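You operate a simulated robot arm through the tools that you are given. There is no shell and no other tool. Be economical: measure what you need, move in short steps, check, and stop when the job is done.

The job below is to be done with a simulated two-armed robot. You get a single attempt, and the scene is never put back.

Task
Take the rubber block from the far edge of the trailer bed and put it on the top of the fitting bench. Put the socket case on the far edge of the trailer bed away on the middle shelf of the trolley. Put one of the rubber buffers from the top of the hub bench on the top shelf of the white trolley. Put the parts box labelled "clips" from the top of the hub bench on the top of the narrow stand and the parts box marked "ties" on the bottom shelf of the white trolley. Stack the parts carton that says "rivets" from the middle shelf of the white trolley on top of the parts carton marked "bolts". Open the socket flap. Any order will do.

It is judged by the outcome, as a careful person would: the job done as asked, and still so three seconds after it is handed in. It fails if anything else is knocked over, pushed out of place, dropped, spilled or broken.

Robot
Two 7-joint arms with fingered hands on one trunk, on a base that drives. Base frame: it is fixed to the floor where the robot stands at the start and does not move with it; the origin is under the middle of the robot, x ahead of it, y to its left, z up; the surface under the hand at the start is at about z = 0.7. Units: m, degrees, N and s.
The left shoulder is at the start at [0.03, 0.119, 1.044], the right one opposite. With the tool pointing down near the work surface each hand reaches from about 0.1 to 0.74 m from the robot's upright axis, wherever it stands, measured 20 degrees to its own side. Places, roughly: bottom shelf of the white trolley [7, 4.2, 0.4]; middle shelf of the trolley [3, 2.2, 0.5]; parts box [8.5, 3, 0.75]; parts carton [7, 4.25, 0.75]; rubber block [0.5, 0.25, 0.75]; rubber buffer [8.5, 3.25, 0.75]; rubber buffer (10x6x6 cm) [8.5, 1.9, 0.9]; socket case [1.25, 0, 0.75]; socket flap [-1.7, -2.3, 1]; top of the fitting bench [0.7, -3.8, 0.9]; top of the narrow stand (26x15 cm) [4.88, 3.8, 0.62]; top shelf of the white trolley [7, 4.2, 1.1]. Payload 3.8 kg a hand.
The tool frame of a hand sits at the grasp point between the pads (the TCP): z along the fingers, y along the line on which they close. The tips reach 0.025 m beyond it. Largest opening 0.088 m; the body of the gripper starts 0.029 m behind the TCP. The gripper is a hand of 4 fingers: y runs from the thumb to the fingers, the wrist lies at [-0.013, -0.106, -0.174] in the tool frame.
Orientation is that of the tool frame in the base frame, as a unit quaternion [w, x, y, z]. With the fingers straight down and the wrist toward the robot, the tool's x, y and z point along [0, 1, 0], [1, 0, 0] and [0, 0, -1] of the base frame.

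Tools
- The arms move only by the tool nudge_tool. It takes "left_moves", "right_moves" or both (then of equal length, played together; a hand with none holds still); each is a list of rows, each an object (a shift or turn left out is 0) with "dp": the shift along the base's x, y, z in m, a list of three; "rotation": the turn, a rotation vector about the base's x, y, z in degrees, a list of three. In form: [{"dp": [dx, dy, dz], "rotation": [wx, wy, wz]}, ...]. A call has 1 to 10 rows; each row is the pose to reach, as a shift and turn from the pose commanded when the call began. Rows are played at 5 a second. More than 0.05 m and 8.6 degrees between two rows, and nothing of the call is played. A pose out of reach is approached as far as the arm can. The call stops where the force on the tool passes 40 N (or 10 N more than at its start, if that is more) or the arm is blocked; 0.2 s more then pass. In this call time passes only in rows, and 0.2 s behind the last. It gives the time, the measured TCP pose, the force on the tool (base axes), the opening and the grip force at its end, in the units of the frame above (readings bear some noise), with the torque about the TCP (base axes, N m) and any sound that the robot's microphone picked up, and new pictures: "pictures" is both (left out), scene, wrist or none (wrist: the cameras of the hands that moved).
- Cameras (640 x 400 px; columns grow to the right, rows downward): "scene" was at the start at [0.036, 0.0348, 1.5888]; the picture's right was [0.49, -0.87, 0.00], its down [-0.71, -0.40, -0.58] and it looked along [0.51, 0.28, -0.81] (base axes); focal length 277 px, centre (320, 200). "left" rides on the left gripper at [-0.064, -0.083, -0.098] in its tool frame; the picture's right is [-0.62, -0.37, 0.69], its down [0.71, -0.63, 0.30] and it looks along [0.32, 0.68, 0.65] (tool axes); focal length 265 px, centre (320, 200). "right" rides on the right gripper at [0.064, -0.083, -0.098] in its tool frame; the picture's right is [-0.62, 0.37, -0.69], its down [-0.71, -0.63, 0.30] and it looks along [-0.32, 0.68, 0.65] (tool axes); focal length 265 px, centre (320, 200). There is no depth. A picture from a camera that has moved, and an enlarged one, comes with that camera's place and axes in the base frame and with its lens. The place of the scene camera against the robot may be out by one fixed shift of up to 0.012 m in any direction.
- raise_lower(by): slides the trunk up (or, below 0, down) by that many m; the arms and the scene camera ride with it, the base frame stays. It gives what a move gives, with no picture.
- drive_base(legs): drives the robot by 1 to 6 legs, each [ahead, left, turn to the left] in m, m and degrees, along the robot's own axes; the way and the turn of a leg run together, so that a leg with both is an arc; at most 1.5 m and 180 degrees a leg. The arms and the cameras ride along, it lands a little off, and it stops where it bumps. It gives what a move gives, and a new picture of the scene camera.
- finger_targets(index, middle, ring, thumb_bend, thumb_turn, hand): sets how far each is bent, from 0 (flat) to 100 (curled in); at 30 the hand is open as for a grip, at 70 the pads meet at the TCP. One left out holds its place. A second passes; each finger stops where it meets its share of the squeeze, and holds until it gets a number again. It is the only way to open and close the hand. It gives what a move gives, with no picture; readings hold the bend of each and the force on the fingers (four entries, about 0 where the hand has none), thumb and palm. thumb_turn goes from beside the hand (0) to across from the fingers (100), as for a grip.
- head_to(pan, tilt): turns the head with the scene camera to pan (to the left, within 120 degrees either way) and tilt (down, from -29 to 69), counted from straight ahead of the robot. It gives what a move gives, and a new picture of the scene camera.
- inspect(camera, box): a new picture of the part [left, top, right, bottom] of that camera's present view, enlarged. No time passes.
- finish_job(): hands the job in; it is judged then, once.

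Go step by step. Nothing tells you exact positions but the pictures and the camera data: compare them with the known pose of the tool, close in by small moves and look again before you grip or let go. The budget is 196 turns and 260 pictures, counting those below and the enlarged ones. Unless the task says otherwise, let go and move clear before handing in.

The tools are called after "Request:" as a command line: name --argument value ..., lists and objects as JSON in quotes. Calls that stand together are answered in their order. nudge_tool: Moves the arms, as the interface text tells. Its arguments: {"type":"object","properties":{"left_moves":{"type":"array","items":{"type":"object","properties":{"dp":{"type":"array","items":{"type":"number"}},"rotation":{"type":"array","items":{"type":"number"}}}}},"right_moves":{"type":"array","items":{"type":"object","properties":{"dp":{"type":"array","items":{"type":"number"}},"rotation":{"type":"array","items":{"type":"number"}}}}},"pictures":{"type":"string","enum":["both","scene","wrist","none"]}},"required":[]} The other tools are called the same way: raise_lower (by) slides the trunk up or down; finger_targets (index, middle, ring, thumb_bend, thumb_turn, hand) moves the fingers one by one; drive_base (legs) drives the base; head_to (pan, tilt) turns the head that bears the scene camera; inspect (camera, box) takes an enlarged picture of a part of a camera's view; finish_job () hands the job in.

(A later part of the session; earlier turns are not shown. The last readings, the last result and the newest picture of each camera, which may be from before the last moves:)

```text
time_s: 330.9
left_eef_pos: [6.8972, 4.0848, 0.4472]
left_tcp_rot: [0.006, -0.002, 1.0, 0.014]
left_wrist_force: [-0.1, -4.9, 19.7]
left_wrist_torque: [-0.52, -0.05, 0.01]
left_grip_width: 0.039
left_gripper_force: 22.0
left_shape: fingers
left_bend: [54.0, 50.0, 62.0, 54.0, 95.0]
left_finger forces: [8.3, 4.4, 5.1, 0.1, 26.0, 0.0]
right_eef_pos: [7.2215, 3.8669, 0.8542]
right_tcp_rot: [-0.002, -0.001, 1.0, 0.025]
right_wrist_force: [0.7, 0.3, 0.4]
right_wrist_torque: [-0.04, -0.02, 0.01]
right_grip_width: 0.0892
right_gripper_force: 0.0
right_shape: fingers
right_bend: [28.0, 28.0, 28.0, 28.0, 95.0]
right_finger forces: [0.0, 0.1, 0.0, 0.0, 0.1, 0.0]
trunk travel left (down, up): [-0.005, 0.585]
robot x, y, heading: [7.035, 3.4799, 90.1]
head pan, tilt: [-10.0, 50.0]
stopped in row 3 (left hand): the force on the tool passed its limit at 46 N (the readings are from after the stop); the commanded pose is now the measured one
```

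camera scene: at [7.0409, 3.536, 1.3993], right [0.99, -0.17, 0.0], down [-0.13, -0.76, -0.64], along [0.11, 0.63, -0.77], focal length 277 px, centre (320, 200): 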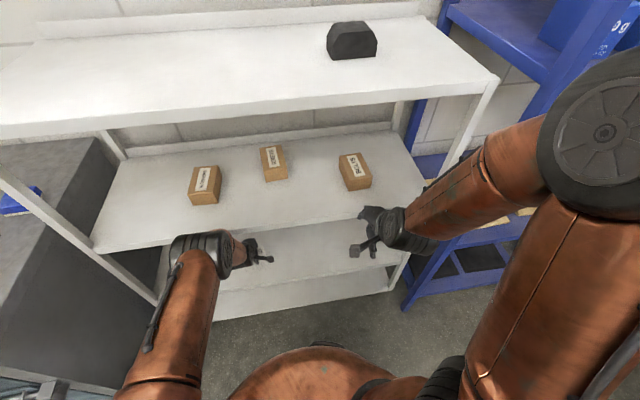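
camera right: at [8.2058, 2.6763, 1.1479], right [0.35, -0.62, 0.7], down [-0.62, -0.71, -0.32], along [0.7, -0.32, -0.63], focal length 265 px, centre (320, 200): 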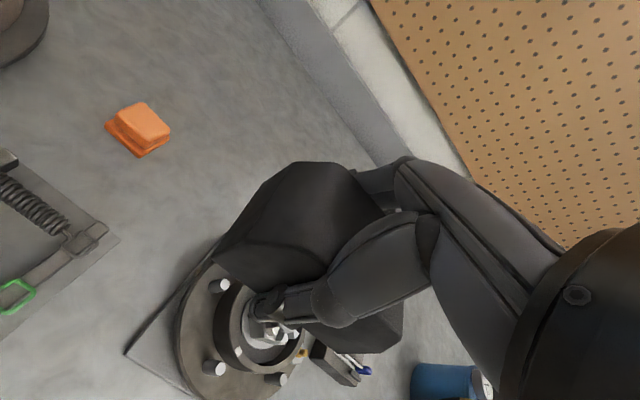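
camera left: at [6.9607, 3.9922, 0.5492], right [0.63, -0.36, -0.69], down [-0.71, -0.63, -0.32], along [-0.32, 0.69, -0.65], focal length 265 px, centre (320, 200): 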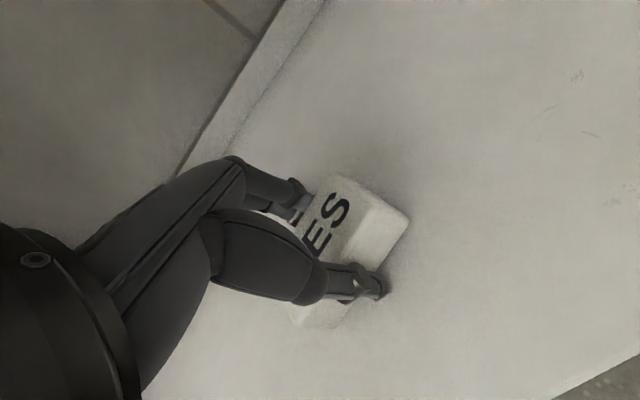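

Contact with the shelf. Release, rise 4.5 cm, and back out with the base.

Request:
nudge_tool --left_moves '[{"dp": [0, -0.002, 0.003]}]' --pictures "none"

Request:
finger_targets --hand "left" --index 32 --middle 32 --ring 32 --thumb_bend 32

Request:
nudge_tool --left_moves '[{"dp": [0, 0, 0.015]}, {"dp": [0, 0, 0.03]}, {"dp": [0, 0, 0.045]}, {"dp": [0, 0, 0.06]}]' --pictures "wrist"

```text
time_s: 331.3
left_eef_pos: [6.8969, 4.0809, 0.4468]
left_tcp_rot: [0.006, -0.001, 1.0, 0.011]
left_wrist_force: [1.8, 0.5, 8.0]
left_wrist_torque: [0.11, 0.05, -0.01]
left_grip_width: 0.0381
left_gripper_force: 20.2
left_shape: fingers
left_bend: [53.0, 48.0, 61.0, 55.0, 95.0]
left_finger forces: [9.3, 5.9, 6.5, 0.0, 18.0, 0.0]
right_eef_pos: [7.222, 3.8675, 0.8551]
right_tcp_rot: [-0.002, -0.001, 1.0, 0.023]
right_wrist_force: [0.4, 0.0, 0.3]
right_wrist_torque: [0.01, -0.02, -0.01]
right_grip_width: 0.089
right_gripper_force: 0.0
right_shape: fingers
right_bend: [28.0, 28.0, 28.0, 28.0, 95.0]
right_finger forces: [0.1, 0.1, 0.0, 0.0, 0.0, 0.0]
trunk travel left (down, up): [-0.005, 0.585]
robot x, y, heading: [7.0361, 3.4797, 90.2]
head pan, tilt: [-10.0, 50.0]
```

```text
time_s: 332.3
left_eef_pos: [6.896, 4.0806, 0.4471]
left_tcp_rot: [0.006, -0.002, 1.0, 0.01]
left_wrist_force: [0.5, -0.5, 0.3]
left_wrist_torque: [-0.03, 0.0, -0.02]
left_grip_width: 0.0802
left_gripper_force: 0.1
left_shape: fingers
left_bend: [32.0, 32.0, 32.0, 32.0, 97.0]
left_finger forces: [0.0, 0.0, 0.0, 0.0, 0.0, 0.0]
right_eef_pos: [7.2208, 3.8684, 0.8562]
right_tcp_rot: [-0.001, 0.0, 1.0, 0.024]
right_wrist_force: [1.4, 0.1, 0.1]
right_wrist_torque: [-0.02, 0.0, 0.0]
right_grip_width: 0.089
right_gripper_force: 0.1
right_shape: fingers
right_bend: [28.0, 28.0, 28.0, 28.0, 95.0]
right_finger forces: [0.1, 0.0, 0.0, 0.1, 0.1, 0.1]
trunk travel left (down, up): [-0.005, 0.585]
robot x, y, heading: [7.0355, 3.4805, 90.2]
head pan, tilt: [-10.0, 50.0]
```

```text
time_s: 333.3
left_eef_pos: [6.8973, 4.0783, 0.507]
left_tcp_rot: [0.006, -0.001, 1.0, 0.011]
left_wrist_force: [0.3, 0.6, 0.1]
left_wrist_torque: [0.05, 0.02, -0.02]
left_grip_width: 0.0803
left_gripper_force: 0.0
left_shape: fingers
left_bend: [32.0, 32.0, 32.0, 32.0, 97.0]
left_finger forces: [0.0, 0.0, 0.0, 0.1, 0.2, 0.1]
right_eef_pos: [7.2223, 3.8675, 0.8533]
right_tcp_rot: [-0.001, -0.001, 1.0, 0.024]
right_wrist_force: [-0.4, 0.0, -0.4]
right_wrist_torque: [-0.01, 0.0, -0.02]
right_grip_width: 0.089
right_gripper_force: 0.1
right_shape: fingers
right_bend: [28.0, 28.0, 28.0, 28.0, 95.0]
right_finger forces: [0.0, 0.0, 0.1, 0.0, 0.1, 0.0]
trunk travel left (down, up): [-0.005, 0.585]
robot x, y, heading: [7.0332, 3.4772, 90.1]
head pan, tilt: [-10.0, 50.0]
camera left: at [6.9604, 3.9939, 0.6061], right [0.63, -0.35, -0.69], down [-0.71, -0.63, -0.33], along [-0.32, 0.7, -0.64], focal length 265 px, centre (320, 200)
```

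left: 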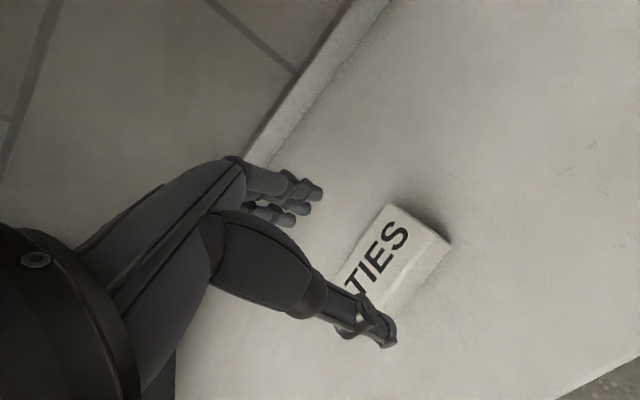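

TIES lies flat on the bottom shelf. I'll back out and look closely at the cartons on the middle shelf.

Request:
drive_base --legs '[[-0.3, 0, 0]]'

Request:
head_to --pan 0 --tilt 38

Request:
inspect --camera "scene" --box '[200, 140, 420, 280]'

```text
time_s: 335.4
left_eef_pos: [6.895, 3.7786, 0.5083]
left_tcp_rot: [0.007, -0.004, 1.0, 0.01]
left_wrist_force: [0.0, -0.1, 0.0]
left_wrist_torque: [0.03, 0.0, 0.01]
left_grip_width: 0.0802
left_gripper_force: 0.1
left_shape: fingers
left_bend: [32.0, 32.0, 32.0, 32.0, 97.0]
left_finger forces: [0.1, 0.0, 0.1, 0.0, 0.0, 0.0]
right_eef_pos: [7.2211, 3.5689, 0.8546]
right_tcp_rot: [-0.002, -0.004, 1.0, 0.023]
right_wrist_force: [-0.1, -0.3, -0.6]
right_wrist_torque: [0.02, 0.01, 0.02]
right_grip_width: 0.0892
right_gripper_force: 0.1
right_shape: fingers
right_bend: [28.0, 28.0, 28.0, 28.0, 95.0]
right_finger forces: [0.0, 0.0, 0.0, 0.0, 0.1, 0.1]
trunk travel left (down, up): [-0.005, 0.585]
robot x, y, heading: [7.0356, 3.1824, 90.3]
head pan, tilt: [-10.0, 50.0]
camera scene: at [7.0419, 3.2349, 1.3994], right [0.99, -0.17, 0.0], down [-0.13, -0.76, -0.64], along [0.11, 0.63, -0.77], focal length 277 px, centre (320, 200)
```

scene: 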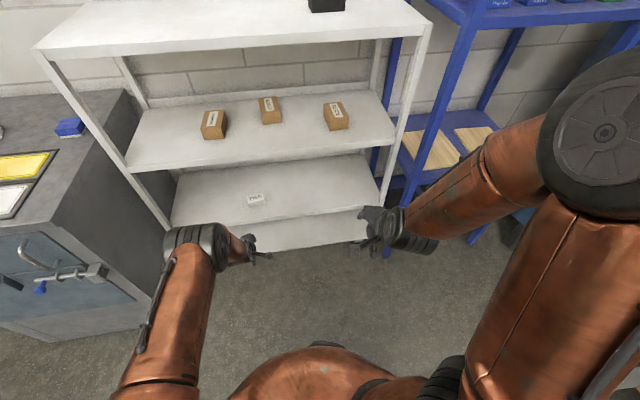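

```text
time_s: 336.1
left_eef_pos: [6.8952, 3.7789, 0.5086]
left_tcp_rot: [0.006, -0.004, 1.0, 0.011]
left_wrist_force: [-0.7, 0.4, 0.1]
left_wrist_torque: [0.0, -0.01, 0.02]
left_grip_width: 0.0803
left_gripper_force: 0.0
left_shape: fingers
left_bend: [32.0, 32.0, 32.0, 32.0, 97.0]
left_finger forces: [0.0, 0.0, 0.0, 0.0, 0.0, 0.0]
right_eef_pos: [7.2209, 3.5698, 0.8549]
right_tcp_rot: [-0.002, -0.003, 1.0, 0.023]
right_wrist_force: [0.4, 1.0, -0.2]
right_wrist_torque: [0.04, 0.0, 0.0]
right_grip_width: 0.0892
right_gripper_force: 0.0
right_shape: fingers
right_bend: [28.0, 28.0, 28.0, 28.0, 95.0]
right_finger forces: [0.0, 0.0, 0.0, 0.1, 0.0, 0.0]
trunk travel left (down, up): [-0.005, 0.585]
robot x, y, heading: [7.0338, 3.178, 90.4]
head pan, tilt: [0.0, 38.0]
camera scene: at [7.0285, 3.246, 1.4165], right [1.0, 0.01, 0.0], down [0.0, -0.62, -0.79], along [-0.01, 0.79, -0.62], focal length 277 px, centre (320, 200)
```

scene: 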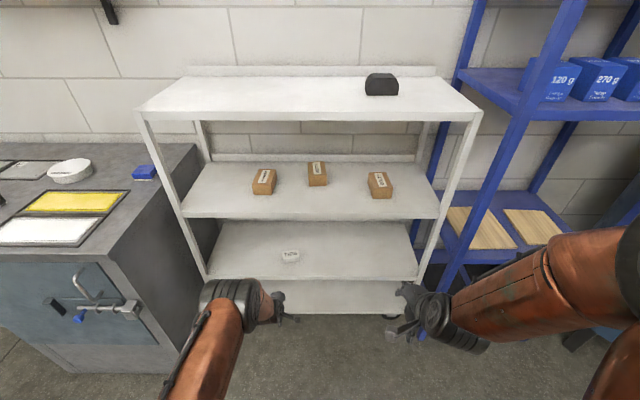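

```text
2.86 times, centred on (310, 210) of scene
camera zoom: at [7.0285, 3.246, 1.4165], right [1.0, 0.01, 0.0], down [0.0, -0.62, -0.79], along [-0.01, 0.79, -0.62], focal length 793 px, centre (349, 171)
```

zoom: 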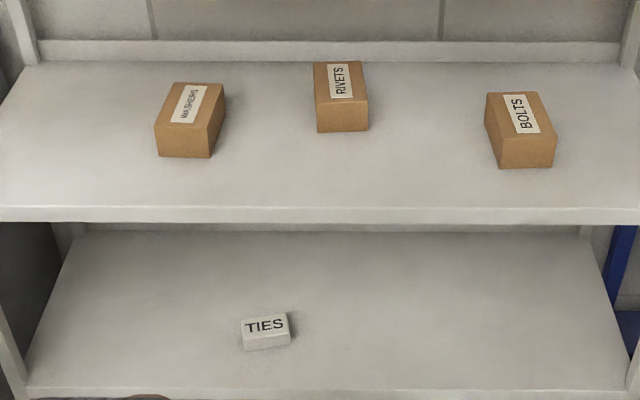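

RIVETS is the middle carton (about [7.02, 4.24]) and BOLTS the right one (about [7.265, 4.155], yaw +6°); each is about 7.5 x 11.5 x 5 cm. I'll retract the left hand, raise the trunk, and turn the right hand to grip across x.

Request:
raise_lower --by 0.2

Request:
nudge_tool --left_moves '[{"dp": [0, -0.02, 0.03]}, {"dp": [0, -0.04, 0.06]}, {"dp": [0, -0.06, 0.09]}, {"dp": [0, -0.08, 0.12]}, {"dp": [0, -0.1, 0.15]}, {"dp": [0, -0.12, 0.18]}, {"dp": [0, -0.14, 0.21]}, {"dp": [0, -0.16, 0.24]}, {"dp": [0, -0.18, 0.27]}, {"dp": [0, -0.2, 0.3]}]' --right_moves '[{"dp": [-0.01, 0.01, -0.01], "rotation": [0, 0, 8.5]}, {"dp": [-0.02, 0.02, -0.02], "rotation": [0, 0, 17]}, {"dp": [-0.03, 0.03, -0.03], "rotation": [0, 0, 25.5]}, {"dp": [-0.04, 0.04, -0.04], "rotation": [0, 0, 34]}, {"dp": [-0.05, 0.05, -0.05], "rotation": [0, 0, 42.5]}, {"dp": [-0.06, 0.06, -0.07], "rotation": [0, 0, 51]}, {"dp": [-0.07, 0.07, -0.09], "rotation": [0, 0, 59.5]}, {"dp": [-0.08, 0.08, -0.11], "rotation": [0, 0, 68]}, {"dp": [-0.09, 0.09, -0.13], "rotation": [0, 0, 76.5]}, {"dp": [-0.1, 0.1, -0.15], "rotation": [0, 0, 85]}]' --pictures "none"

Request:
nudge_tool --right_moves '[{"dp": [0, 0, 0], "rotation": [8, 0, 0]}, {"dp": [0, 0, 0], "rotation": [16, 0, 0]}, {"dp": [0, 0, 0], "rotation": [24, 0, 0]}, {"dp": [0, 0, 0], "rotation": [32, 0, 0]}, {"dp": [0, 0, 0], "rotation": [36, 0, 0]}]' --pictures "both"

```text
time_s: 338.3
left_eef_pos: [6.8936, 3.7804, 0.7072]
left_tcp_rot: [0.005, -0.004, 1.0, 0.011]
left_wrist_force: [-0.1, -0.6, 0.3]
left_wrist_torque: [-0.03, 0.01, 0.0]
left_grip_width: 0.0803
left_gripper_force: 0.1
left_shape: fingers
left_bend: [32.0, 32.0, 32.0, 32.0, 97.0]
left_finger forces: [0.0, 0.1, 0.0, 0.0, 0.1, 0.1]
right_eef_pos: [7.2217, 3.5701, 1.0535]
right_tcp_rot: [-0.002, -0.003, 1.0, 0.024]
right_wrist_force: [0.3, 0.2, -0.2]
right_wrist_torque: [0.03, -0.02, -0.01]
right_grip_width: 0.089
right_gripper_force: 0.1
right_shape: fingers
right_bend: [28.0, 28.0, 28.0, 28.0, 95.0]
right_finger forces: [0.0, 0.0, 0.1, 0.0, 0.1, 0.1]
trunk travel left (down, up): [-0.205, 0.385]
robot x, y, heading: [7.0387, 3.1767, 89.9]
head pan, tilt: [0.0, 38.0]
```

```text
time_s: 340.5
left_eef_pos: [6.8965, 3.5792, 1.0074]
left_tcp_rot: [0.006, -0.005, 1.0, 0.01]
left_wrist_force: [-0.6, 0.1, 0.3]
left_wrist_torque: [0.02, 0.0, 0.01]
left_grip_width: 0.0803
left_gripper_force: 0.1
left_shape: fingers
left_bend: [32.0, 32.0, 32.0, 32.0, 97.0]
left_finger forces: [0.0, 0.0, 0.1, 0.1, 0.0, 0.1]
right_eef_pos: [7.1214, 3.6676, 0.9056]
right_tcp_rot: [-0.017, -0.679, 0.734, 0.017]
right_wrist_force: [0.1, 0.3, -0.4]
right_wrist_torque: [-0.02, -0.01, 0.01]
right_grip_width: 0.089
right_gripper_force: 0.0
right_shape: fingers
right_bend: [28.0, 28.0, 28.0, 28.0, 95.0]
right_finger forces: [0.0, 0.0, 0.0, 0.1, 0.0, 0.0]
trunk travel left (down, up): [-0.205, 0.385]
robot x, y, heading: [7.038, 3.181, 90.2]
head pan, tilt: [0.0, 38.0]
```

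```text
time_s: 341.7
left_eef_pos: [6.8965, 3.5802, 1.0082]
left_tcp_rot: [0.006, -0.004, 1.0, 0.01]
left_wrist_force: [-0.6, 0.5, 0.6]
left_wrist_torque: [-0.01, -0.01, -0.02]
left_grip_width: 0.0802
left_gripper_force: 0.1
left_shape: fingers
left_bend: [32.0, 32.0, 32.0, 32.0, 97.0]
left_finger forces: [0.0, 0.0, 0.1, 0.0, 0.1, 0.0]
right_eef_pos: [7.1212, 3.6697, 0.9052]
right_tcp_rot: [0.193, -0.65, 0.694, 0.243]
right_wrist_force: [0.3, -0.3, 0.0]
right_wrist_torque: [-0.02, 0.02, 0.03]
right_grip_width: 0.0888
right_gripper_force: 0.1
right_shape: fingers
right_bend: [28.0, 28.0, 28.0, 28.0, 95.0]
right_finger forces: [0.0, 0.1, 0.0, 0.0, 0.1, 0.0]
trunk travel left (down, up): [-0.205, 0.385]
robot x, y, heading: [7.0377, 3.1838, 90.3]
head pan, tilt: [0.0, 38.0]
camera scene: at [7.0287, 3.2461, 1.6165], right [1.0, 0.01, 0.0], down [0.0, -0.62, -0.79], along [-0.01, 0.79, -0.62], focal length 277 px, centre (320, 200)
camera right: at [7.2033, 3.5569, 0.94], right [-0.28, 0.11, 0.95], down [0.67, 0.73, 0.12], along [-0.69, 0.67, -0.28], focal length 265 px, centre (320, 200)
```

scene: 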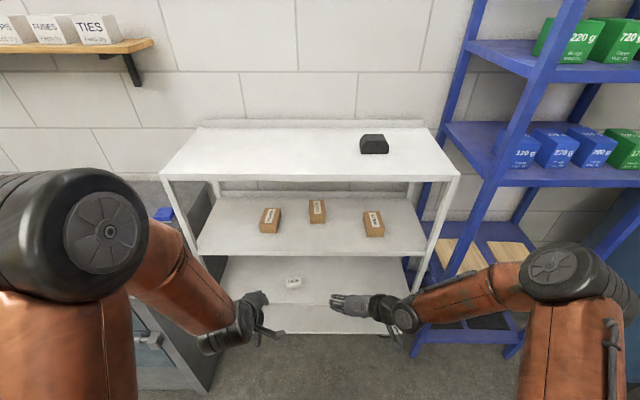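
right: 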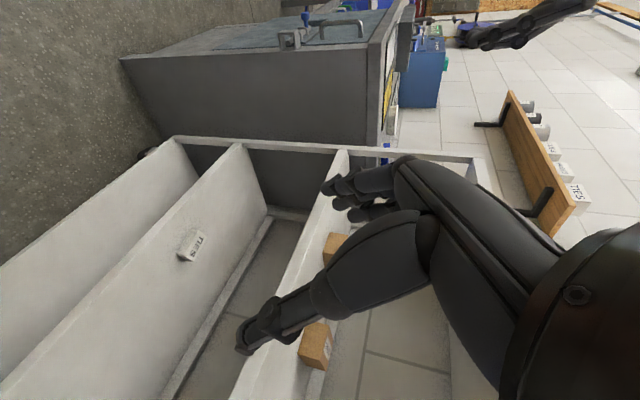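

The right hand now points forward-down, closing across x. I'll raise the left hand above the top shelf, open the right hand wider, and drive in toward RIVETS.

Request:
nudge_tool --left_moves '[{"dp": [0, -0.01, 0.045]}, {"dp": [0, -0.02, 0.09]}, {"dp": [0, -0.03, 0.135]}, {"dp": [0, -0.03, 0.18]}, {"dp": [0, -0.03, 0.22]}, {"dp": [0, -0.03, 0.26]}]' --right_moves '[{"dp": [-0.01, 0, 0]}, {"dp": [-0.02, 0, 0]}, {"dp": [-0.03, 0, 0]}, {"dp": [-0.04, 0, 0]}, {"dp": [-0.05, 0, 0]}, {"dp": [-0.06, 0, 0]}]' --pictures "none"

Request:
finger_targets --hand "right" --index 20 --middle 20 --ring 20 --thumb_bend 20

Request:
drive_base --legs '[[0.36, 0.02, -0.3]]'

Request:
inspect --camera "right" --box '[0, 0, 640, 400]'

```text
time_s: 343.1
left_eef_pos: [6.898, 3.5484, 1.2668]
left_tcp_rot: [0.006, -0.004, 1.0, 0.011]
left_wrist_force: [-1.4, -0.7, -0.3]
left_wrist_torque: [0.03, -0.01, -0.03]
left_grip_width: 0.0804
left_gripper_force: 0.2
left_shape: fingers
left_bend: [32.0, 32.0, 32.0, 32.0, 97.0]
left_finger forces: [0.0, 0.1, 0.1, 0.1, 0.0, 0.0]
right_eef_pos: [7.0621, 3.6699, 0.9053]
right_tcp_rot: [0.194, -0.65, 0.694, 0.242]
right_wrist_force: [-0.1, 0.4, -0.1]
right_wrist_torque: [-0.01, -0.01, -0.02]
right_grip_width: 0.0891
right_gripper_force: 0.1
right_shape: fingers
right_bend: [28.0, 28.0, 28.0, 28.0, 95.0]
right_finger forces: [0.0, 0.0, 0.1, 0.1, 0.0, 0.0]
trunk travel left (down, up): [-0.205, 0.385]
robot x, y, heading: [7.0347, 3.1774, 90.4]
head pan, tilt: [0.0, 38.0]
```

```text
time_s: 344.1
left_eef_pos: [6.8988, 3.5483, 1.2649]
left_tcp_rot: [0.006, -0.005, 1.0, 0.01]
left_wrist_force: [-0.9, 0.2, -0.8]
left_wrist_torque: [0.01, -0.03, 0.04]
left_grip_width: 0.0803
left_gripper_force: 0.0
left_shape: fingers
left_bend: [32.0, 32.0, 32.0, 32.0, 97.0]
left_finger forces: [0.0, 0.0, 0.1, 0.1, 0.0, 0.1]
right_eef_pos: [7.0615, 3.6705, 0.9056]
right_tcp_rot: [0.193, -0.651, 0.693, 0.243]
right_wrist_force: [-0.4, 0.1, 0.3]
right_wrist_torque: [0.0, -0.03, -0.01]
right_grip_width: 0.1033
right_gripper_force: 0.0
right_shape: fingers
right_bend: [20.0, 20.0, 20.0, 20.0, 95.0]
right_finger forces: [0.0, 0.1, 0.1, 0.1, 0.1, 0.0]
trunk travel left (down, up): [-0.205, 0.385]
robot x, y, heading: [7.0375, 3.1778, 90.5]
head pan, tilt: [0.0, 38.0]
```

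```text
time_s: 346.4
left_eef_pos: [6.8681, 3.9087, 1.2664]
left_tcp_rot: [0.005, -0.011, 1.0, 0.01]
left_wrist_force: [0.2, -0.2, -1.0]
left_wrist_torque: [-0.02, 0.01, -0.01]
left_grip_width: 0.0802
left_gripper_force: 0.0
left_shape: fingers
left_bend: [32.0, 32.0, 32.0, 32.0, 97.0]
left_finger forces: [0.0, 0.1, 0.1, 0.0, 0.0, 0.1]
right_eef_pos: [7.0294, 4.031, 0.9045]
right_tcp_rot: [0.191, -0.654, 0.691, 0.243]
right_wrist_force: [0.6, 0.0, -0.5]
right_wrist_torque: [0.01, 0.02, 0.0]
right_grip_width: 0.1035
right_gripper_force: 0.1
right_shape: fingers
right_bend: [20.0, 20.0, 20.0, 20.0, 95.0]
right_finger forces: [0.1, 0.0, 0.0, 0.0, 0.0, 0.1]
trunk travel left (down, up): [-0.205, 0.385]
robot x, y, heading: [7.0132, 3.5374, 91.1]
head pan, tilt: [0.0, 38.0]
camera scene: at [7.0021, 3.6074, 1.6165], right [1.0, 0.02, 0.0], down [0.01, -0.62, -0.79], along [-0.02, 0.79, -0.62], focal length 277 px, centre (320, 200)
```

scene: 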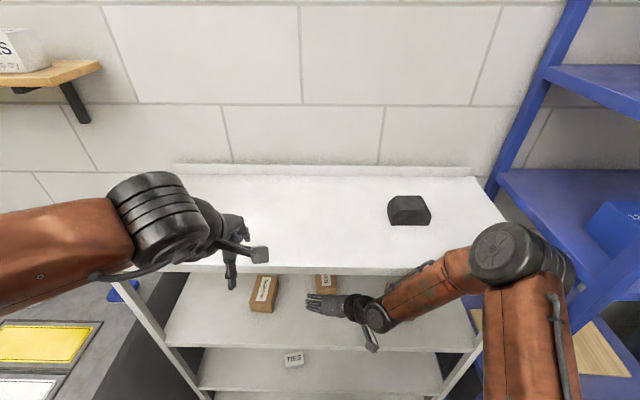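

```text
1.00 times, centred on (320, 200) of right (not enlarged: the box is as wide or as high as the picture)
camera zoom: at [7.1132, 3.9191, 0.9396], right [-0.29, 0.11, 0.95], down [0.66, 0.74, 0.12], along [-0.69, 0.66, -0.28], focal length 265 px, centre (320, 200)
```

zoom: 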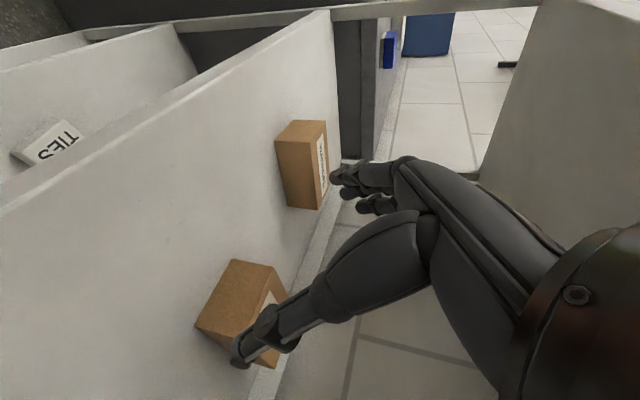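

RIVETS is at about [6.99, 4.26] with yaw ~7°, top at 0.795. I'll align the hand's yaw and roll and move to a pre-grasp just in front and above.

Request:
nudge_tool --right_moves '[{"dp": [-0.015, 0.03, -0.005], "rotation": [0, -2.5, 4.2]}, {"dp": [-0.03, 0.06, -0.01], "rotation": [0, -4.9, 8.5]}, {"dp": [-0.039, 0.09, -0.02], "rotation": [0, -4.9, 8.5]}, {"dp": [-0.039, 0.12, -0.035], "rotation": [0, -4.9, 8.5]}]' --pictures "wrist"

Request:
inspect --camera "scene" --box '[230, 230, 410, 370]'

```text
time_s: 347.6
left_eef_pos: [6.8693, 3.9037, 1.2648]
left_tcp_rot: [0.0, -0.015, 1.0, 0.008]
left_wrist_force: [2.0, 0.6, -0.9]
left_wrist_torque: [-0.05, 0.14, 0.04]
left_grip_width: 0.0801
left_gripper_force: 0.0
left_shape: fingers
left_bend: [32.0, 32.0, 32.0, 32.0, 98.0]
left_finger forces: [0.1, 0.0, 0.0, 0.0, 0.0, 0.1]
right_eef_pos: [6.9632, 4.1216, 0.8526]
right_tcp_rot: [-0.177, 0.736, -0.613, -0.227]
right_wrist_force: [-3.0, -3.6, -3.4]
right_wrist_torque: [0.35, 0.0, -0.19]
right_grip_width: 0.1039
right_gripper_force: 0.1
right_shape: fingers
right_bend: [20.0, 20.0, 20.0, 20.0, 95.0]
right_finger forces: [0.1, 0.1, 0.0, 0.1, 0.0, 0.1]
trunk travel left (down, up): [-0.205, 0.385]
robot x, y, heading: [7.0077, 3.5285, 92.0]
head pan, tilt: [0.0, 38.0]
stopped in row 4 (right hand): the arm was blocked; the commanded pose is now the measured one
camera right: at [7.0663, 4.0311, 0.898], right [-0.37, 0.07, 0.93], down [0.48, 0.87, 0.13], along [-0.8, 0.49, -0.36], focal length 265 px, centre (320, 200)
```

right: 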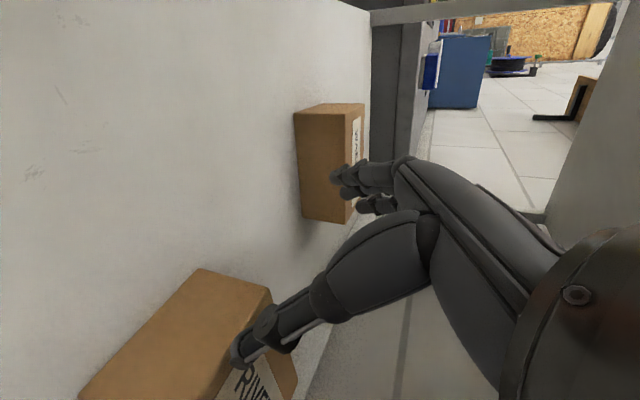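

```text
2.86 times, centred on (320, 300) of scene
camera zoom: at [7.005, 3.5989, 1.6167], right [1.0, 0.03, -0.01], down [0.02, -0.62, -0.79], along [-0.03, 0.79, -0.62], focal length 793 px, centre (320, -86)
```

zoom: 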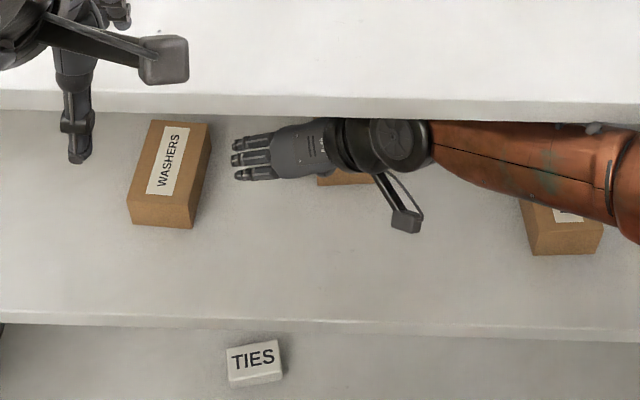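

The arm was blocked, most likely the forearm against the top shelf's edge. I'll back out, raise the hand, lower the trunk so the whole arm passes lower, and re-enter.

Request:
drive_base --legs '[[-0.16, 0, -2]]'

Request:
nudge_tool --right_moves '[{"dp": [0.01, 0, 0.035]}, {"dp": [0.02, 0, 0.07]}, {"dp": [0.027, 0, 0.1]}]' --pictures "none"

Request:
raise_lower --by -0.12

Request:
head_to --pan -5 --tilt 42

```text
time_s: 349.0
left_eef_pos: [6.8773, 3.7419, 1.2668]
left_tcp_rot: [0.007, 0.004, 1.0, 0.01]
left_wrist_force: [-0.1, -0.2, -0.3]
left_wrist_torque: [0.04, 0.01, 0.01]
left_grip_width: 0.0805
left_gripper_force: 0.2
left_shape: fingers
left_bend: [32.0, 32.0, 32.0, 32.0, 98.0]
left_finger forces: [0.1, 0.0, 0.0, 0.0, 0.0, 0.0]
right_eef_pos: [6.9887, 3.9624, 0.8601]
right_tcp_rot: [-0.193, 0.721, -0.627, -0.224]
right_wrist_force: [0.6, -0.1, 0.7]
right_wrist_torque: [0.01, -0.01, 0.01]
right_grip_width: 0.1037
right_gripper_force: 0.0
right_shape: fingers
right_bend: [20.0, 20.0, 20.0, 20.0, 95.0]
right_finger forces: [0.0, 0.1, 0.0, 0.0, 0.0, 0.0]
trunk travel left (down, up): [-0.205, 0.385]
robot x, y, heading: [7.0086, 3.3635, 89.5]
head pan, tilt: [0.0, 38.0]
camera scene: at [7.003, 3.4322, 1.6166], right [1.0, -0.01, 0.0], down [-0.01, -0.61, -0.79], along [0.01, 0.79, -0.61], focal length 277 px, centre (320, 200)
```

scene: 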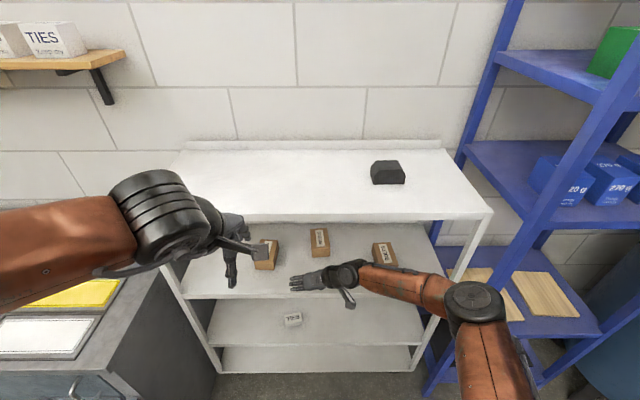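

```text
time_s: 349.8
left_eef_pos: [6.8764, 3.7428, 1.2654]
left_tcp_rot: [0.008, 0.004, 1.0, 0.01]
left_wrist_force: [-0.3, 0.4, -0.1]
left_wrist_torque: [0.04, 0.01, -0.02]
left_grip_width: 0.0807
left_gripper_force: 0.1
left_shape: fingers
left_bend: [32.0, 32.0, 32.0, 32.0, 98.0]
left_finger forces: [0.1, 0.0, 0.0, 0.0, 0.0, 0.0]
right_eef_pos: [7.0157, 3.9634, 0.9594]
right_tcp_rot: [-0.191, 0.721, -0.628, -0.222]
right_wrist_force: [-0.6, -0.7, -0.1]
right_wrist_torque: [0.0, 0.01, 0.01]
right_grip_width: 0.1037
right_gripper_force: 0.1
right_shape: fingers
right_bend: [20.0, 20.0, 20.0, 20.0, 95.0]
right_finger forces: [0.0, 0.0, 0.0, 0.0, 0.0, 0.1]
trunk travel left (down, up): [-0.205, 0.385]
robot x, y, heading: [7.009, 3.3663, 89.5]
head pan, tilt: [0.0, 38.0]
```

```text
time_s: 351.3
left_eef_pos: [6.8772, 3.743, 1.1454]
left_tcp_rot: [0.007, 0.003, 1.0, 0.01]
left_wrist_force: [0.0, -0.5, 0.3]
left_wrist_torque: [-0.01, -0.01, 0.03]
left_grip_width: 0.0804
left_gripper_force: 0.1
left_shape: fingers
left_bend: [32.0, 32.0, 32.0, 32.0, 98.0]
left_finger forces: [0.0, 0.0, 0.0, 0.1, 0.0, 0.1]
right_eef_pos: [7.0166, 3.9641, 0.8385]
right_tcp_rot: [-0.191, 0.721, -0.627, -0.223]
right_wrist_force: [0.2, 0.3, -0.9]
right_wrist_torque: [0.02, -0.01, -0.01]
right_grip_width: 0.1039
right_gripper_force: 0.0
right_shape: fingers
right_bend: [20.0, 20.0, 20.0, 20.0, 95.0]
right_finger forces: [0.0, 0.1, 0.0, 0.0, 0.0, 0.0]
trunk travel left (down, up): [-0.085, 0.505]
robot x, y, heading: [7.0127, 3.373, 89.4]
head pan, tilt: [0.0, 38.0]
```

```text
time_s: 352.0
left_eef_pos: [6.8775, 3.7429, 1.1445]
left_tcp_rot: [0.006, 0.003, 1.0, 0.009]
left_wrist_force: [0.1, 0.6, 0.4]
left_wrist_torque: [0.01, 0.02, 0.04]
left_grip_width: 0.0802
left_gripper_force: 0.0
left_shape: fingers
left_bend: [32.0, 32.0, 32.0, 32.0, 98.0]
left_finger forces: [0.0, 0.1, 0.1, 0.0, 0.0, 0.1]
right_eef_pos: [7.016, 3.9633, 0.8382]
right_tcp_rot: [-0.192, 0.721, -0.628, -0.223]
right_wrist_force: [-0.6, 0.9, -0.4]
right_wrist_torque: [0.0, 0.0, 0.02]
right_grip_width: 0.104
right_gripper_force: 0.1
right_shape: fingers
right_bend: [20.0, 20.0, 20.0, 20.0, 95.0]
right_finger forces: [0.1, 0.0, 0.0, 0.0, 0.1, 0.0]
trunk travel left (down, up): [-0.085, 0.505]
robot x, y, heading: [7.009, 3.3714, 89.2]
head pan, tilt: [-5.0, 42.0]
camera scene: at [7.01, 3.4312, 1.4906], right [1.0, -0.1, 0.0], down [-0.06, -0.67, -0.74], along [0.07, 0.74, -0.67], focal length 277 px, centre (320, 200)
```

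scene: 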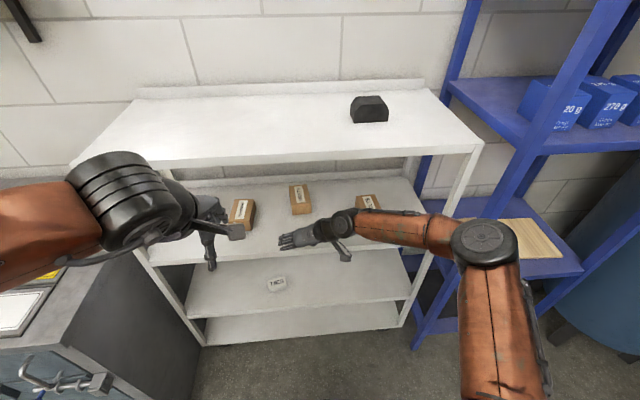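

My elbow sticks out to the right and would meet the trolley's right post. The left hand, mirrored, is the better choice for both cartons. I'll back off, restore the right arm, and set up the left hand instead.

Request:
drive_base --legs '[[-0.25, 0, 0.8]]'

Request:
nudge_tool --right_moves '[{"dp": [0, -0.03, 0.01], "rotation": [-7.2, 0, 0]}, {"dp": [0, -0.06, 0.02], "rotation": [-14.4, 0, 0]}, {"dp": [0, -0.09, 0.03], "rotation": [-21.6, 0, 0]}, {"dp": [0, -0.12, 0.04], "rotation": [-28.8, 0, 0]}, {"dp": [0, -0.15, 0.05], "rotation": [-36, 0, 0]}]' --left_moves '[{"dp": [0.01, 0, -0.03], "rotation": [0, 0, -8.5]}, {"dp": [0.02, 0, -0.06], "rotation": [0, 0, -17]}, {"dp": [0.03, 0, -0.09], "rotation": [0, 0, -25.5]}, {"dp": [0.04, 0, -0.12], "rotation": [0, 0, -34]}, {"dp": [0.05, 0, -0.15], "rotation": [0, 0, -42.5]}]' --pictures "none"

Request:
nudge_tool --right_moves '[{"dp": [0.02, -0.005, 0.01], "rotation": [0, 0, -8.5]}, {"dp": [0.04, -0.01, 0.02], "rotation": [0, 0, -17]}, {"dp": [0.06, -0.015, 0.03], "rotation": [0, 0, -25.5]}, {"dp": [0.08, -0.02, 0.04], "rotation": [0, 0, -34]}, {"dp": [0.1, -0.025, 0.05], "rotation": [0, 0, -42.5]}, {"dp": [0.12, -0.03, 0.06], "rotation": [0, 0, -51]}, {"dp": [0.14, -0.035, 0.07], "rotation": [0, 0, -59.5]}, {"dp": [0.16, -0.04, 0.08], "rotation": [0, 0, -68]}, {"dp": [0.18, -0.045, 0.09], "rotation": [0, 0, -76.5]}, {"dp": [0.2, -0.05, 0.1], "rotation": [0, 0, -85]}]' --left_moves '[{"dp": [0.01, 0, -0.01], "rotation": [0, 0, -5]}, {"dp": [0.02, 0, -0.02], "rotation": [0, 0, -10]}, {"dp": [0.03, 0, -0.03], "rotation": [0, 0, -15]}, {"dp": [0.04, 0, -0.04], "rotation": [0, 0, -20]}, {"dp": [0.05, 0, -0.05], "rotation": [0, 0, -25]}, {"dp": [0.06, 0, -0.06], "rotation": [0, 0, -30]}, {"dp": [0.07, 0, -0.07], "rotation": [0, 0, -35]}, {"dp": [0.08, 0, -0.08], "rotation": [0, 0, -40]}, {"dp": [0.09, 0, -0.09], "rotation": [0, 0, -44]}, {"dp": [0.1, 0, -0.1], "rotation": [0, 0, -47]}]' --pictures "none"

Request:
nudge_tool --left_moves '[{"dp": [0, 0, 0], "rotation": [8, 0, 0]}, {"dp": [0, 0, 0], "rotation": [16, 0, 0]}, {"dp": [0, 0, 0], "rotation": [24, 0, 0]}, {"dp": [0, 0, 0], "rotation": [32, 0, 0]}, {"dp": [0, 0, 0], "rotation": [40, 0, 0]}, {"dp": [0, 0, 0], "rotation": [45, 0, 0]}]' --pictures "scene"

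```text
time_s: 353.8
left_eef_pos: [6.8745, 3.4966, 1.1456]
left_tcp_rot: [0.007, 0.0, 1.0, 0.01]
left_wrist_force: [-0.2, -0.2, 0.1]
left_wrist_torque: [0.01, -0.02, 0.01]
left_grip_width: 0.0803
left_gripper_force: 0.2
left_shape: fingers
left_bend: [32.0, 32.0, 32.0, 32.0, 98.0]
left_finger forces: [0.1, 0.1, 0.0, 0.0, 0.1, 0.0]
right_eef_pos: [7.0098, 3.7177, 0.8383]
right_tcp_rot: [-0.19, 0.723, -0.625, -0.223]
right_wrist_force: [-0.4, 0.3, 0.2]
right_wrist_torque: [0.02, 0.01, 0.01]
right_grip_width: 0.1038
right_gripper_force: 0.1
right_shape: fingers
right_bend: [20.0, 20.0, 20.0, 20.0, 95.0]
right_finger forces: [0.0, 0.1, 0.0, 0.1, 0.1, 0.0]
trunk travel left (down, up): [-0.085, 0.505]
robot x, y, heading: [7.0062, 3.124, 89.4]
head pan, tilt: [-5.0, 42.0]
camera scene: at [7.0081, 3.1848, 1.4907], right [1.0, -0.09, 0.0], down [-0.06, -0.67, -0.74], along [0.07, 0.74, -0.67], focal length 277 px, centre (320, 200)
```

scene: 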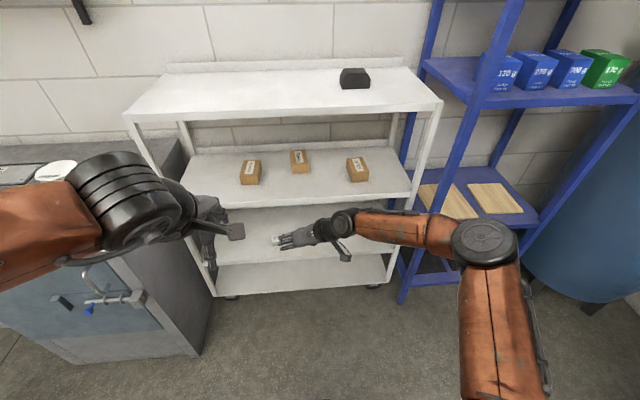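

```text
time_s: 355.2
left_eef_pos: [6.9576, 3.4835, 1.0076]
left_tcp_rot: [-0.033, 0.393, 0.919, -0.002]
left_wrist_force: [-0.6, -0.3, 0.8]
left_wrist_torque: [0.01, -0.03, 0.0]
left_grip_width: 0.0804
left_gripper_force: 0.0
left_shape: fingers
left_bend: [32.0, 32.0, 32.0, 32.0, 98.0]
left_finger forces: [0.1, 0.1, 0.0, 0.0, 0.0, 0.0]
left hand out of reach, approached as far as the arm can: row 4, 5
right_eef_pos: [7.01, 3.5669, 0.8868]
right_tcp_rot: [0.043, 0.746, -0.664, -0.018]
right_wrist_force: [-0.6, 0.2, -0.3]
right_wrist_torque: [0.03, 0.0, -0.02]
right_grip_width: 0.1039
right_gripper_force: 0.0
right_shape: fingers
right_bend: [20.0, 20.0, 20.0, 20.0, 95.0]
right_finger forces: [0.0, 0.0, 0.0, 0.0, 0.0, 0.0]
trunk travel left (down, up): [-0.085, 0.505]
robot x, y, heading: [7.0076, 3.1232, 89.7]
head pan, tilt: [-5.0, 42.0]
stopped in row 5 (left hand): the arm was blocked; the commanded pose is now the measured one
```

```text
time_s: 357.4
left_eef_pos: [7.0856, 3.4803, 0.8859]
left_tcp_rot: [-0.043, 0.649, 0.759, 0.032]
left_wrist_force: [0.7, 0.1, -0.3]
left_wrist_torque: [0.01, 0.01, -0.04]
left_grip_width: 0.0805
left_gripper_force: 0.1
left_shape: fingers
left_bend: [32.0, 32.0, 32.0, 32.0, 98.0]
left_finger forces: [0.1, 0.0, 0.0, 0.0, 0.1, 0.1]
left hand out of reach, approached as far as the arm can: row 7, 8, 9, 10
right_eef_pos: [7.2121, 3.5163, 0.9877]
right_tcp_rot: [-0.021, -0.099, 0.994, 0.043]
right_wrist_force: [1.2, 0.8, 0.0]
right_wrist_torque: [0.01, 0.05, 0.02]
right_grip_width: 0.104
right_gripper_force: 0.0
right_shape: fingers
right_bend: [20.0, 20.0, 20.0, 20.0, 95.0]
right_finger forces: [0.0, 0.0, 0.1, 0.0, 0.0, 0.0]
trunk travel left (down, up): [-0.085, 0.505]
robot x, y, heading: [7.0102, 3.1225, 89.6]
head pan, tilt: [-5.0, 42.0]
```

```text
time_s: 358.8
left_eef_pos: [7.06, 3.4839, 0.9091]
left_tcp_rot: [-0.306, 0.659, 0.63, 0.273]
left_wrist_force: [0.5, 0.8, 0.4]
left_wrist_torque: [-0.03, -0.02, -0.02]
left_grip_width: 0.0806
left_gripper_force: 0.1
left_shape: fingers
left_bend: [32.0, 32.0, 32.0, 32.0, 98.0]
left_finger forces: [0.0, 0.0, 0.0, 0.0, 0.1, 0.0]
left hand out of reach, approached as far as the arm can: row 1
right_eef_pos: [7.2096, 3.5166, 0.9877]
right_tcp_rot: [-0.019, -0.102, 0.994, 0.042]
right_wrist_force: [0.0, 0.4, -1.0]
right_wrist_torque: [-0.01, -0.03, -0.03]
right_grip_width: 0.1041
right_gripper_force: 0.0
right_shape: fingers
right_bend: [20.0, 20.0, 20.0, 20.0, 95.0]
right_finger forces: [0.1, 0.1, 0.0, 0.0, 0.0, 0.0]
trunk travel left (down, up): [-0.085, 0.505]
robot x, y, heading: [7.0137, 3.1232, 90.0]
head pan, tilt: [-5.0, 42.0]
camera scene: at [7.0083, 3.1862, 1.4906], right [1.0, -0.09, 0.0], down [-0.06, -0.67, -0.74], along [0.07, 0.74, -0.67], focal length 277 px, centre (320, 200)
```

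scene: 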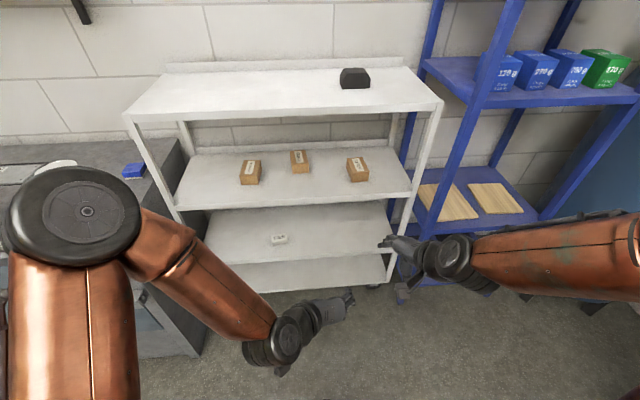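

The left hand now points forward-down closing across x, with its elbow to the left. I'll lift the right hand out of the way, open the left wider, and position the base.

Request:
nudge_tool --right_moves '[{"dp": [0.01, -0.01, 0.045]}, {"dp": [0.02, -0.02, 0.09]}, {"dp": [0.03, -0.03, 0.135]}, {"dp": [0.04, -0.04, 0.18]}, {"dp": [0.05, -0.04, 0.225]}, {"dp": [0.05, -0.04, 0.27]}]' --pictures "none"

Request:
finger_targets --hand "left" --index 20 --middle 20 --ring 20 --thumb_bend 20

Request:
drive_base --legs '[[0.25, -0.11, 0]]'

Request:
nudge_tool --left_moves '[{"dp": [-0.03, 0.03, 0]}, {"dp": [-0.06, 0.06, 0]}, {"dp": [-0.09, 0.09, 0]}, {"dp": [-0.12, 0.12, 0]}, {"dp": [-0.15, 0.15, 0]}, {"dp": [-0.17, 0.18, 0]}]' --pictures "both"

```text
time_s: 360.2
left_eef_pos: [7.0593, 3.4856, 0.9079]
left_tcp_rot: [-0.308, 0.66, 0.629, 0.273]
left_wrist_force: [0.6, -0.6, 0.9]
left_wrist_torque: [0.0, 0.0, -0.01]
left_grip_width: 0.0804
left_gripper_force: 0.0
left_shape: fingers
left_bend: [32.0, 32.0, 32.0, 32.0, 98.0]
left_finger forces: [0.0, 0.0, 0.0, 0.0, 0.1, 0.0]
right_eef_pos: [7.2624, 3.4766, 1.2582]
right_tcp_rot: [-0.021, -0.103, 0.994, 0.042]
right_wrist_force: [0.6, -0.6, 0.1]
right_wrist_torque: [0.03, 0.0, -0.02]
right_grip_width: 0.1036
right_gripper_force: 0.1
right_shape: fingers
right_bend: [20.0, 20.0, 20.0, 20.0, 95.0]
right_finger forces: [0.1, 0.1, 0.0, 0.0, 0.0, 0.1]
trunk travel left (down, up): [-0.085, 0.505]
robot x, y, heading: [7.0098, 3.1226, 89.7]
head pan, tilt: [-5.0, 42.0]
```

```text
time_s: 361.2
left_eef_pos: [7.0598, 3.4847, 0.9092]
left_tcp_rot: [-0.308, 0.66, 0.629, 0.272]
left_wrist_force: [0.3, 0.2, 0.3]
left_wrist_torque: [0.01, -0.05, 0.03]
left_grip_width: 0.1031
left_gripper_force: 0.1
left_shape: fingers
left_bend: [20.0, 20.0, 20.0, 20.0, 98.0]
left_finger forces: [0.0, 0.0, 0.0, 0.0, 0.0, 0.1]
right_eef_pos: [7.2608, 3.478, 1.2579]
right_tcp_rot: [-0.019, -0.101, 0.994, 0.043]
right_wrist_force: [-0.6, 0.0, 0.6]
right_wrist_torque: [0.0, 0.0, -0.02]
right_grip_width: 0.1039
right_gripper_force: 0.0
right_shape: fingers
right_bend: [20.0, 20.0, 20.0, 20.0, 95.0]
right_finger forces: [0.0, 0.0, 0.1, 0.0, 0.0, 0.1]
trunk travel left (down, up): [-0.085, 0.505]
robot x, y, heading: [7.0071, 3.1259, 89.8]
head pan, tilt: [-5.0, 42.0]
```

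```text
time_s: 363.1
left_eef_pos: [7.1711, 3.7343, 0.9097]
left_tcp_rot: [-0.306, 0.662, 0.628, 0.273]
left_wrist_force: [0.8, 0.5, 0.0]
left_wrist_torque: [0.0, 0.03, -0.01]
left_grip_width: 0.103
left_gripper_force: 0.1
left_shape: fingers
left_bend: [20.0, 20.0, 20.0, 20.0, 98.0]
left_finger forces: [0.0, 0.0, 0.1, 0.1, 0.0, 0.0]
right_eef_pos: [7.3724, 3.7258, 1.2577]
right_tcp_rot: [-0.02, -0.099, 0.994, 0.042]
right_wrist_force: [-1.1, -0.1, 0.6]
right_wrist_torque: [0.0, 0.0, 0.0]
right_grip_width: 0.1036
right_gripper_force: 0.2
right_shape: fingers
right_bend: [20.0, 20.0, 20.0, 20.0, 95.0]
right_finger forces: [0.1, 0.0, 0.0, 0.0, 0.0, 0.0]
trunk travel left (down, up): [-0.085, 0.505]
robot x, y, heading: [7.118, 3.3702, 89.2]
head pan, tilt: [-5.0, 42.0]
camera scene: at [7.118, 3.4371, 1.4905], right [1.0, -0.1, 0.0], down [-0.06, -0.67, -0.74], along [0.07, 0.74, -0.67], focal length 277 px, centre (320, 200)
```

scene: 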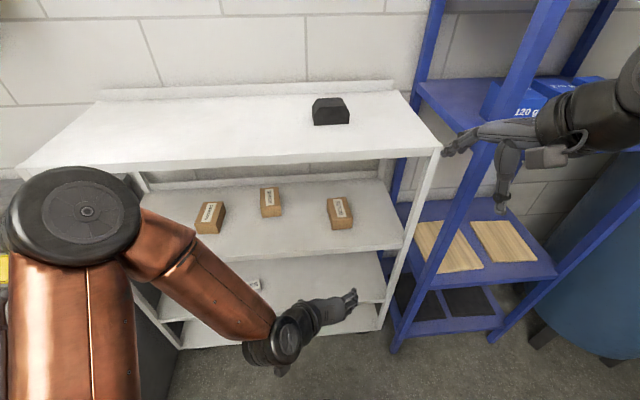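

```text
time_s: 364.5
left_eef_pos: [7.0007, 3.913, 0.9109]
left_tcp_rot: [-0.306, 0.661, 0.628, 0.273]
left_wrist_force: [0.0, 0.0, -0.7]
left_wrist_torque: [-0.01, -0.01, 0.02]
left_grip_width: 0.1032
left_gripper_force: 0.1
left_shape: fingers
left_bend: [20.0, 20.0, 20.0, 20.0, 98.0]
left_finger forces: [0.0, 0.0, 0.0, 0.0, 0.1, 0.1]
right_eef_pos: [7.3722, 3.7262, 1.2586]
right_tcp_rot: [-0.019, -0.099, 0.994, 0.042]
right_wrist_force: [0.0, -0.5, 0.3]
right_wrist_torque: [-0.02, 0.0, 0.01]
right_grip_width: 0.1039
right_gripper_force: 0.0
right_shape: fingers
right_bend: [20.0, 20.0, 20.0, 20.0, 95.0]
right_finger forces: [0.1, 0.0, 0.1, 0.0, 0.0, 0.1]
trunk travel left (down, up): [-0.085, 0.505]
robot x, y, heading: [7.1208, 3.3744, 89.5]
head pan, tilt: [-5.0, 42.0]
camera scene: at [7.1168, 3.4365, 1.4906], right [1.0, -0.1, 0.0], down [-0.06, -0.67, -0.74], along [0.07, 0.74, -0.67], focal length 277 px, centre (320, 200)
camera left: at [6.917, 3.7997, 0.9343], right [-0.42, 0.11, -0.9], down [-0.59, 0.72, 0.37], along [0.69, 0.69, -0.23], focal length 265 px, centre (320, 200)
```

scene: 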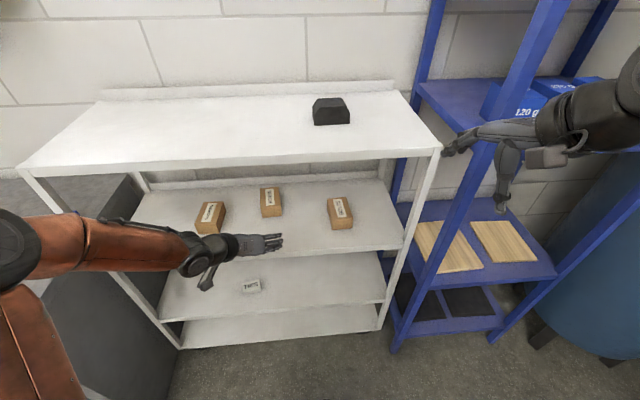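
left: 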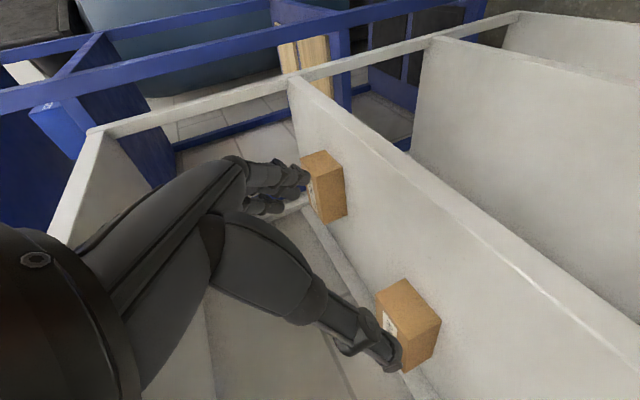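

The elbow juts out when the arm is folded, so instead of driving in I'll extend the arm from here, which straightens it.

Request:
nudge_tool --left_moves '[{"dp": [-0.003, 0.035, -0.005]}, {"dp": [-0.006, 0.07, -0.01]}, {"dp": [-0.008, 0.105, -0.015]}, {"dp": [-0.01, 0.14, -0.02]}, {"dp": [-0.01, 0.175, -0.025]}, {"dp": [-0.01, 0.21, -0.03]}]' --pictures "both"

```text
time_s: 365.9
left_eef_pos: [6.9905, 4.1234, 0.8811]
left_tcp_rot: [-0.306, 0.662, 0.628, 0.272]
left_wrist_force: [0.2, -0.6, 0.0]
left_wrist_torque: [0.01, 0.04, -0.01]
left_grip_width: 0.1033
left_gripper_force: 0.0
left_shape: fingers
left_bend: [20.0, 20.0, 20.0, 20.0, 98.0]
left_finger forces: [0.0, 0.0, 0.0, 0.0, 0.0, 0.0]
right_eef_pos: [7.3722, 3.7251, 1.2581]
right_tcp_rot: [-0.019, -0.101, 0.994, 0.042]
right_wrist_force: [-0.2, -0.4, 0.1]
right_wrist_torque: [-0.03, -0.02, 0.02]
right_grip_width: 0.1036
right_gripper_force: 0.0
right_shape: fingers
right_bend: [20.0, 20.0, 20.0, 20.0, 95.0]
right_finger forces: [0.0, 0.1, 0.0, 0.0, 0.0, 0.1]
trunk travel left (down, up): [-0.085, 0.505]
robot x, y, heading: [7.117, 3.3722, 89.5]
head pan, tilt: [-5.0, 42.0]
camera scene: at [7.1173, 3.4368, 1.4905], right [1.0, -0.1, 0.0], down [-0.06, -0.67, -0.74], along [0.07, 0.74, -0.67], focal length 277 px, centre (320, 200)
camera left: at [6.9051, 4.0095, 0.9053], right [-0.42, 0.11, -0.9], down [-0.59, 0.72, 0.37], along [0.69, 0.69, -0.24], focal length 265 px, centre (320, 200)
```

scene: 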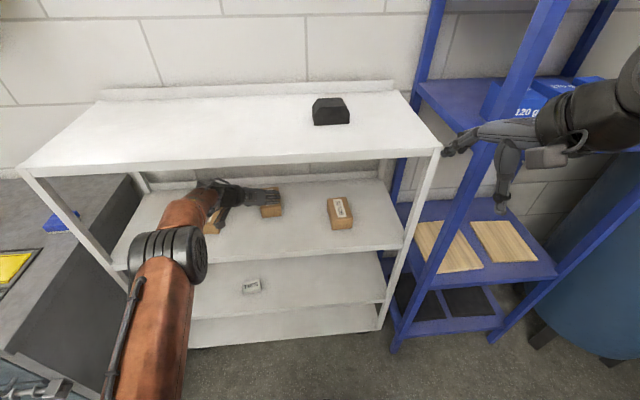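
left: 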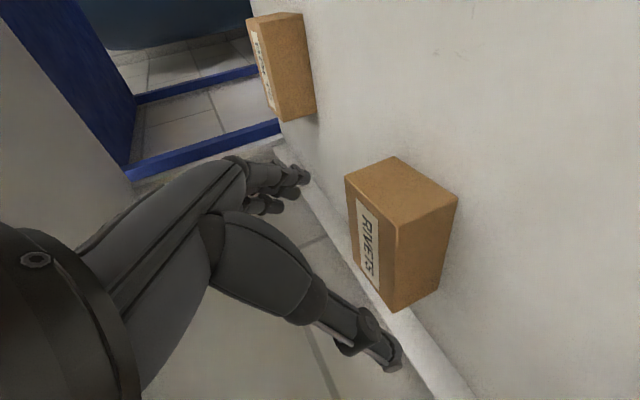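

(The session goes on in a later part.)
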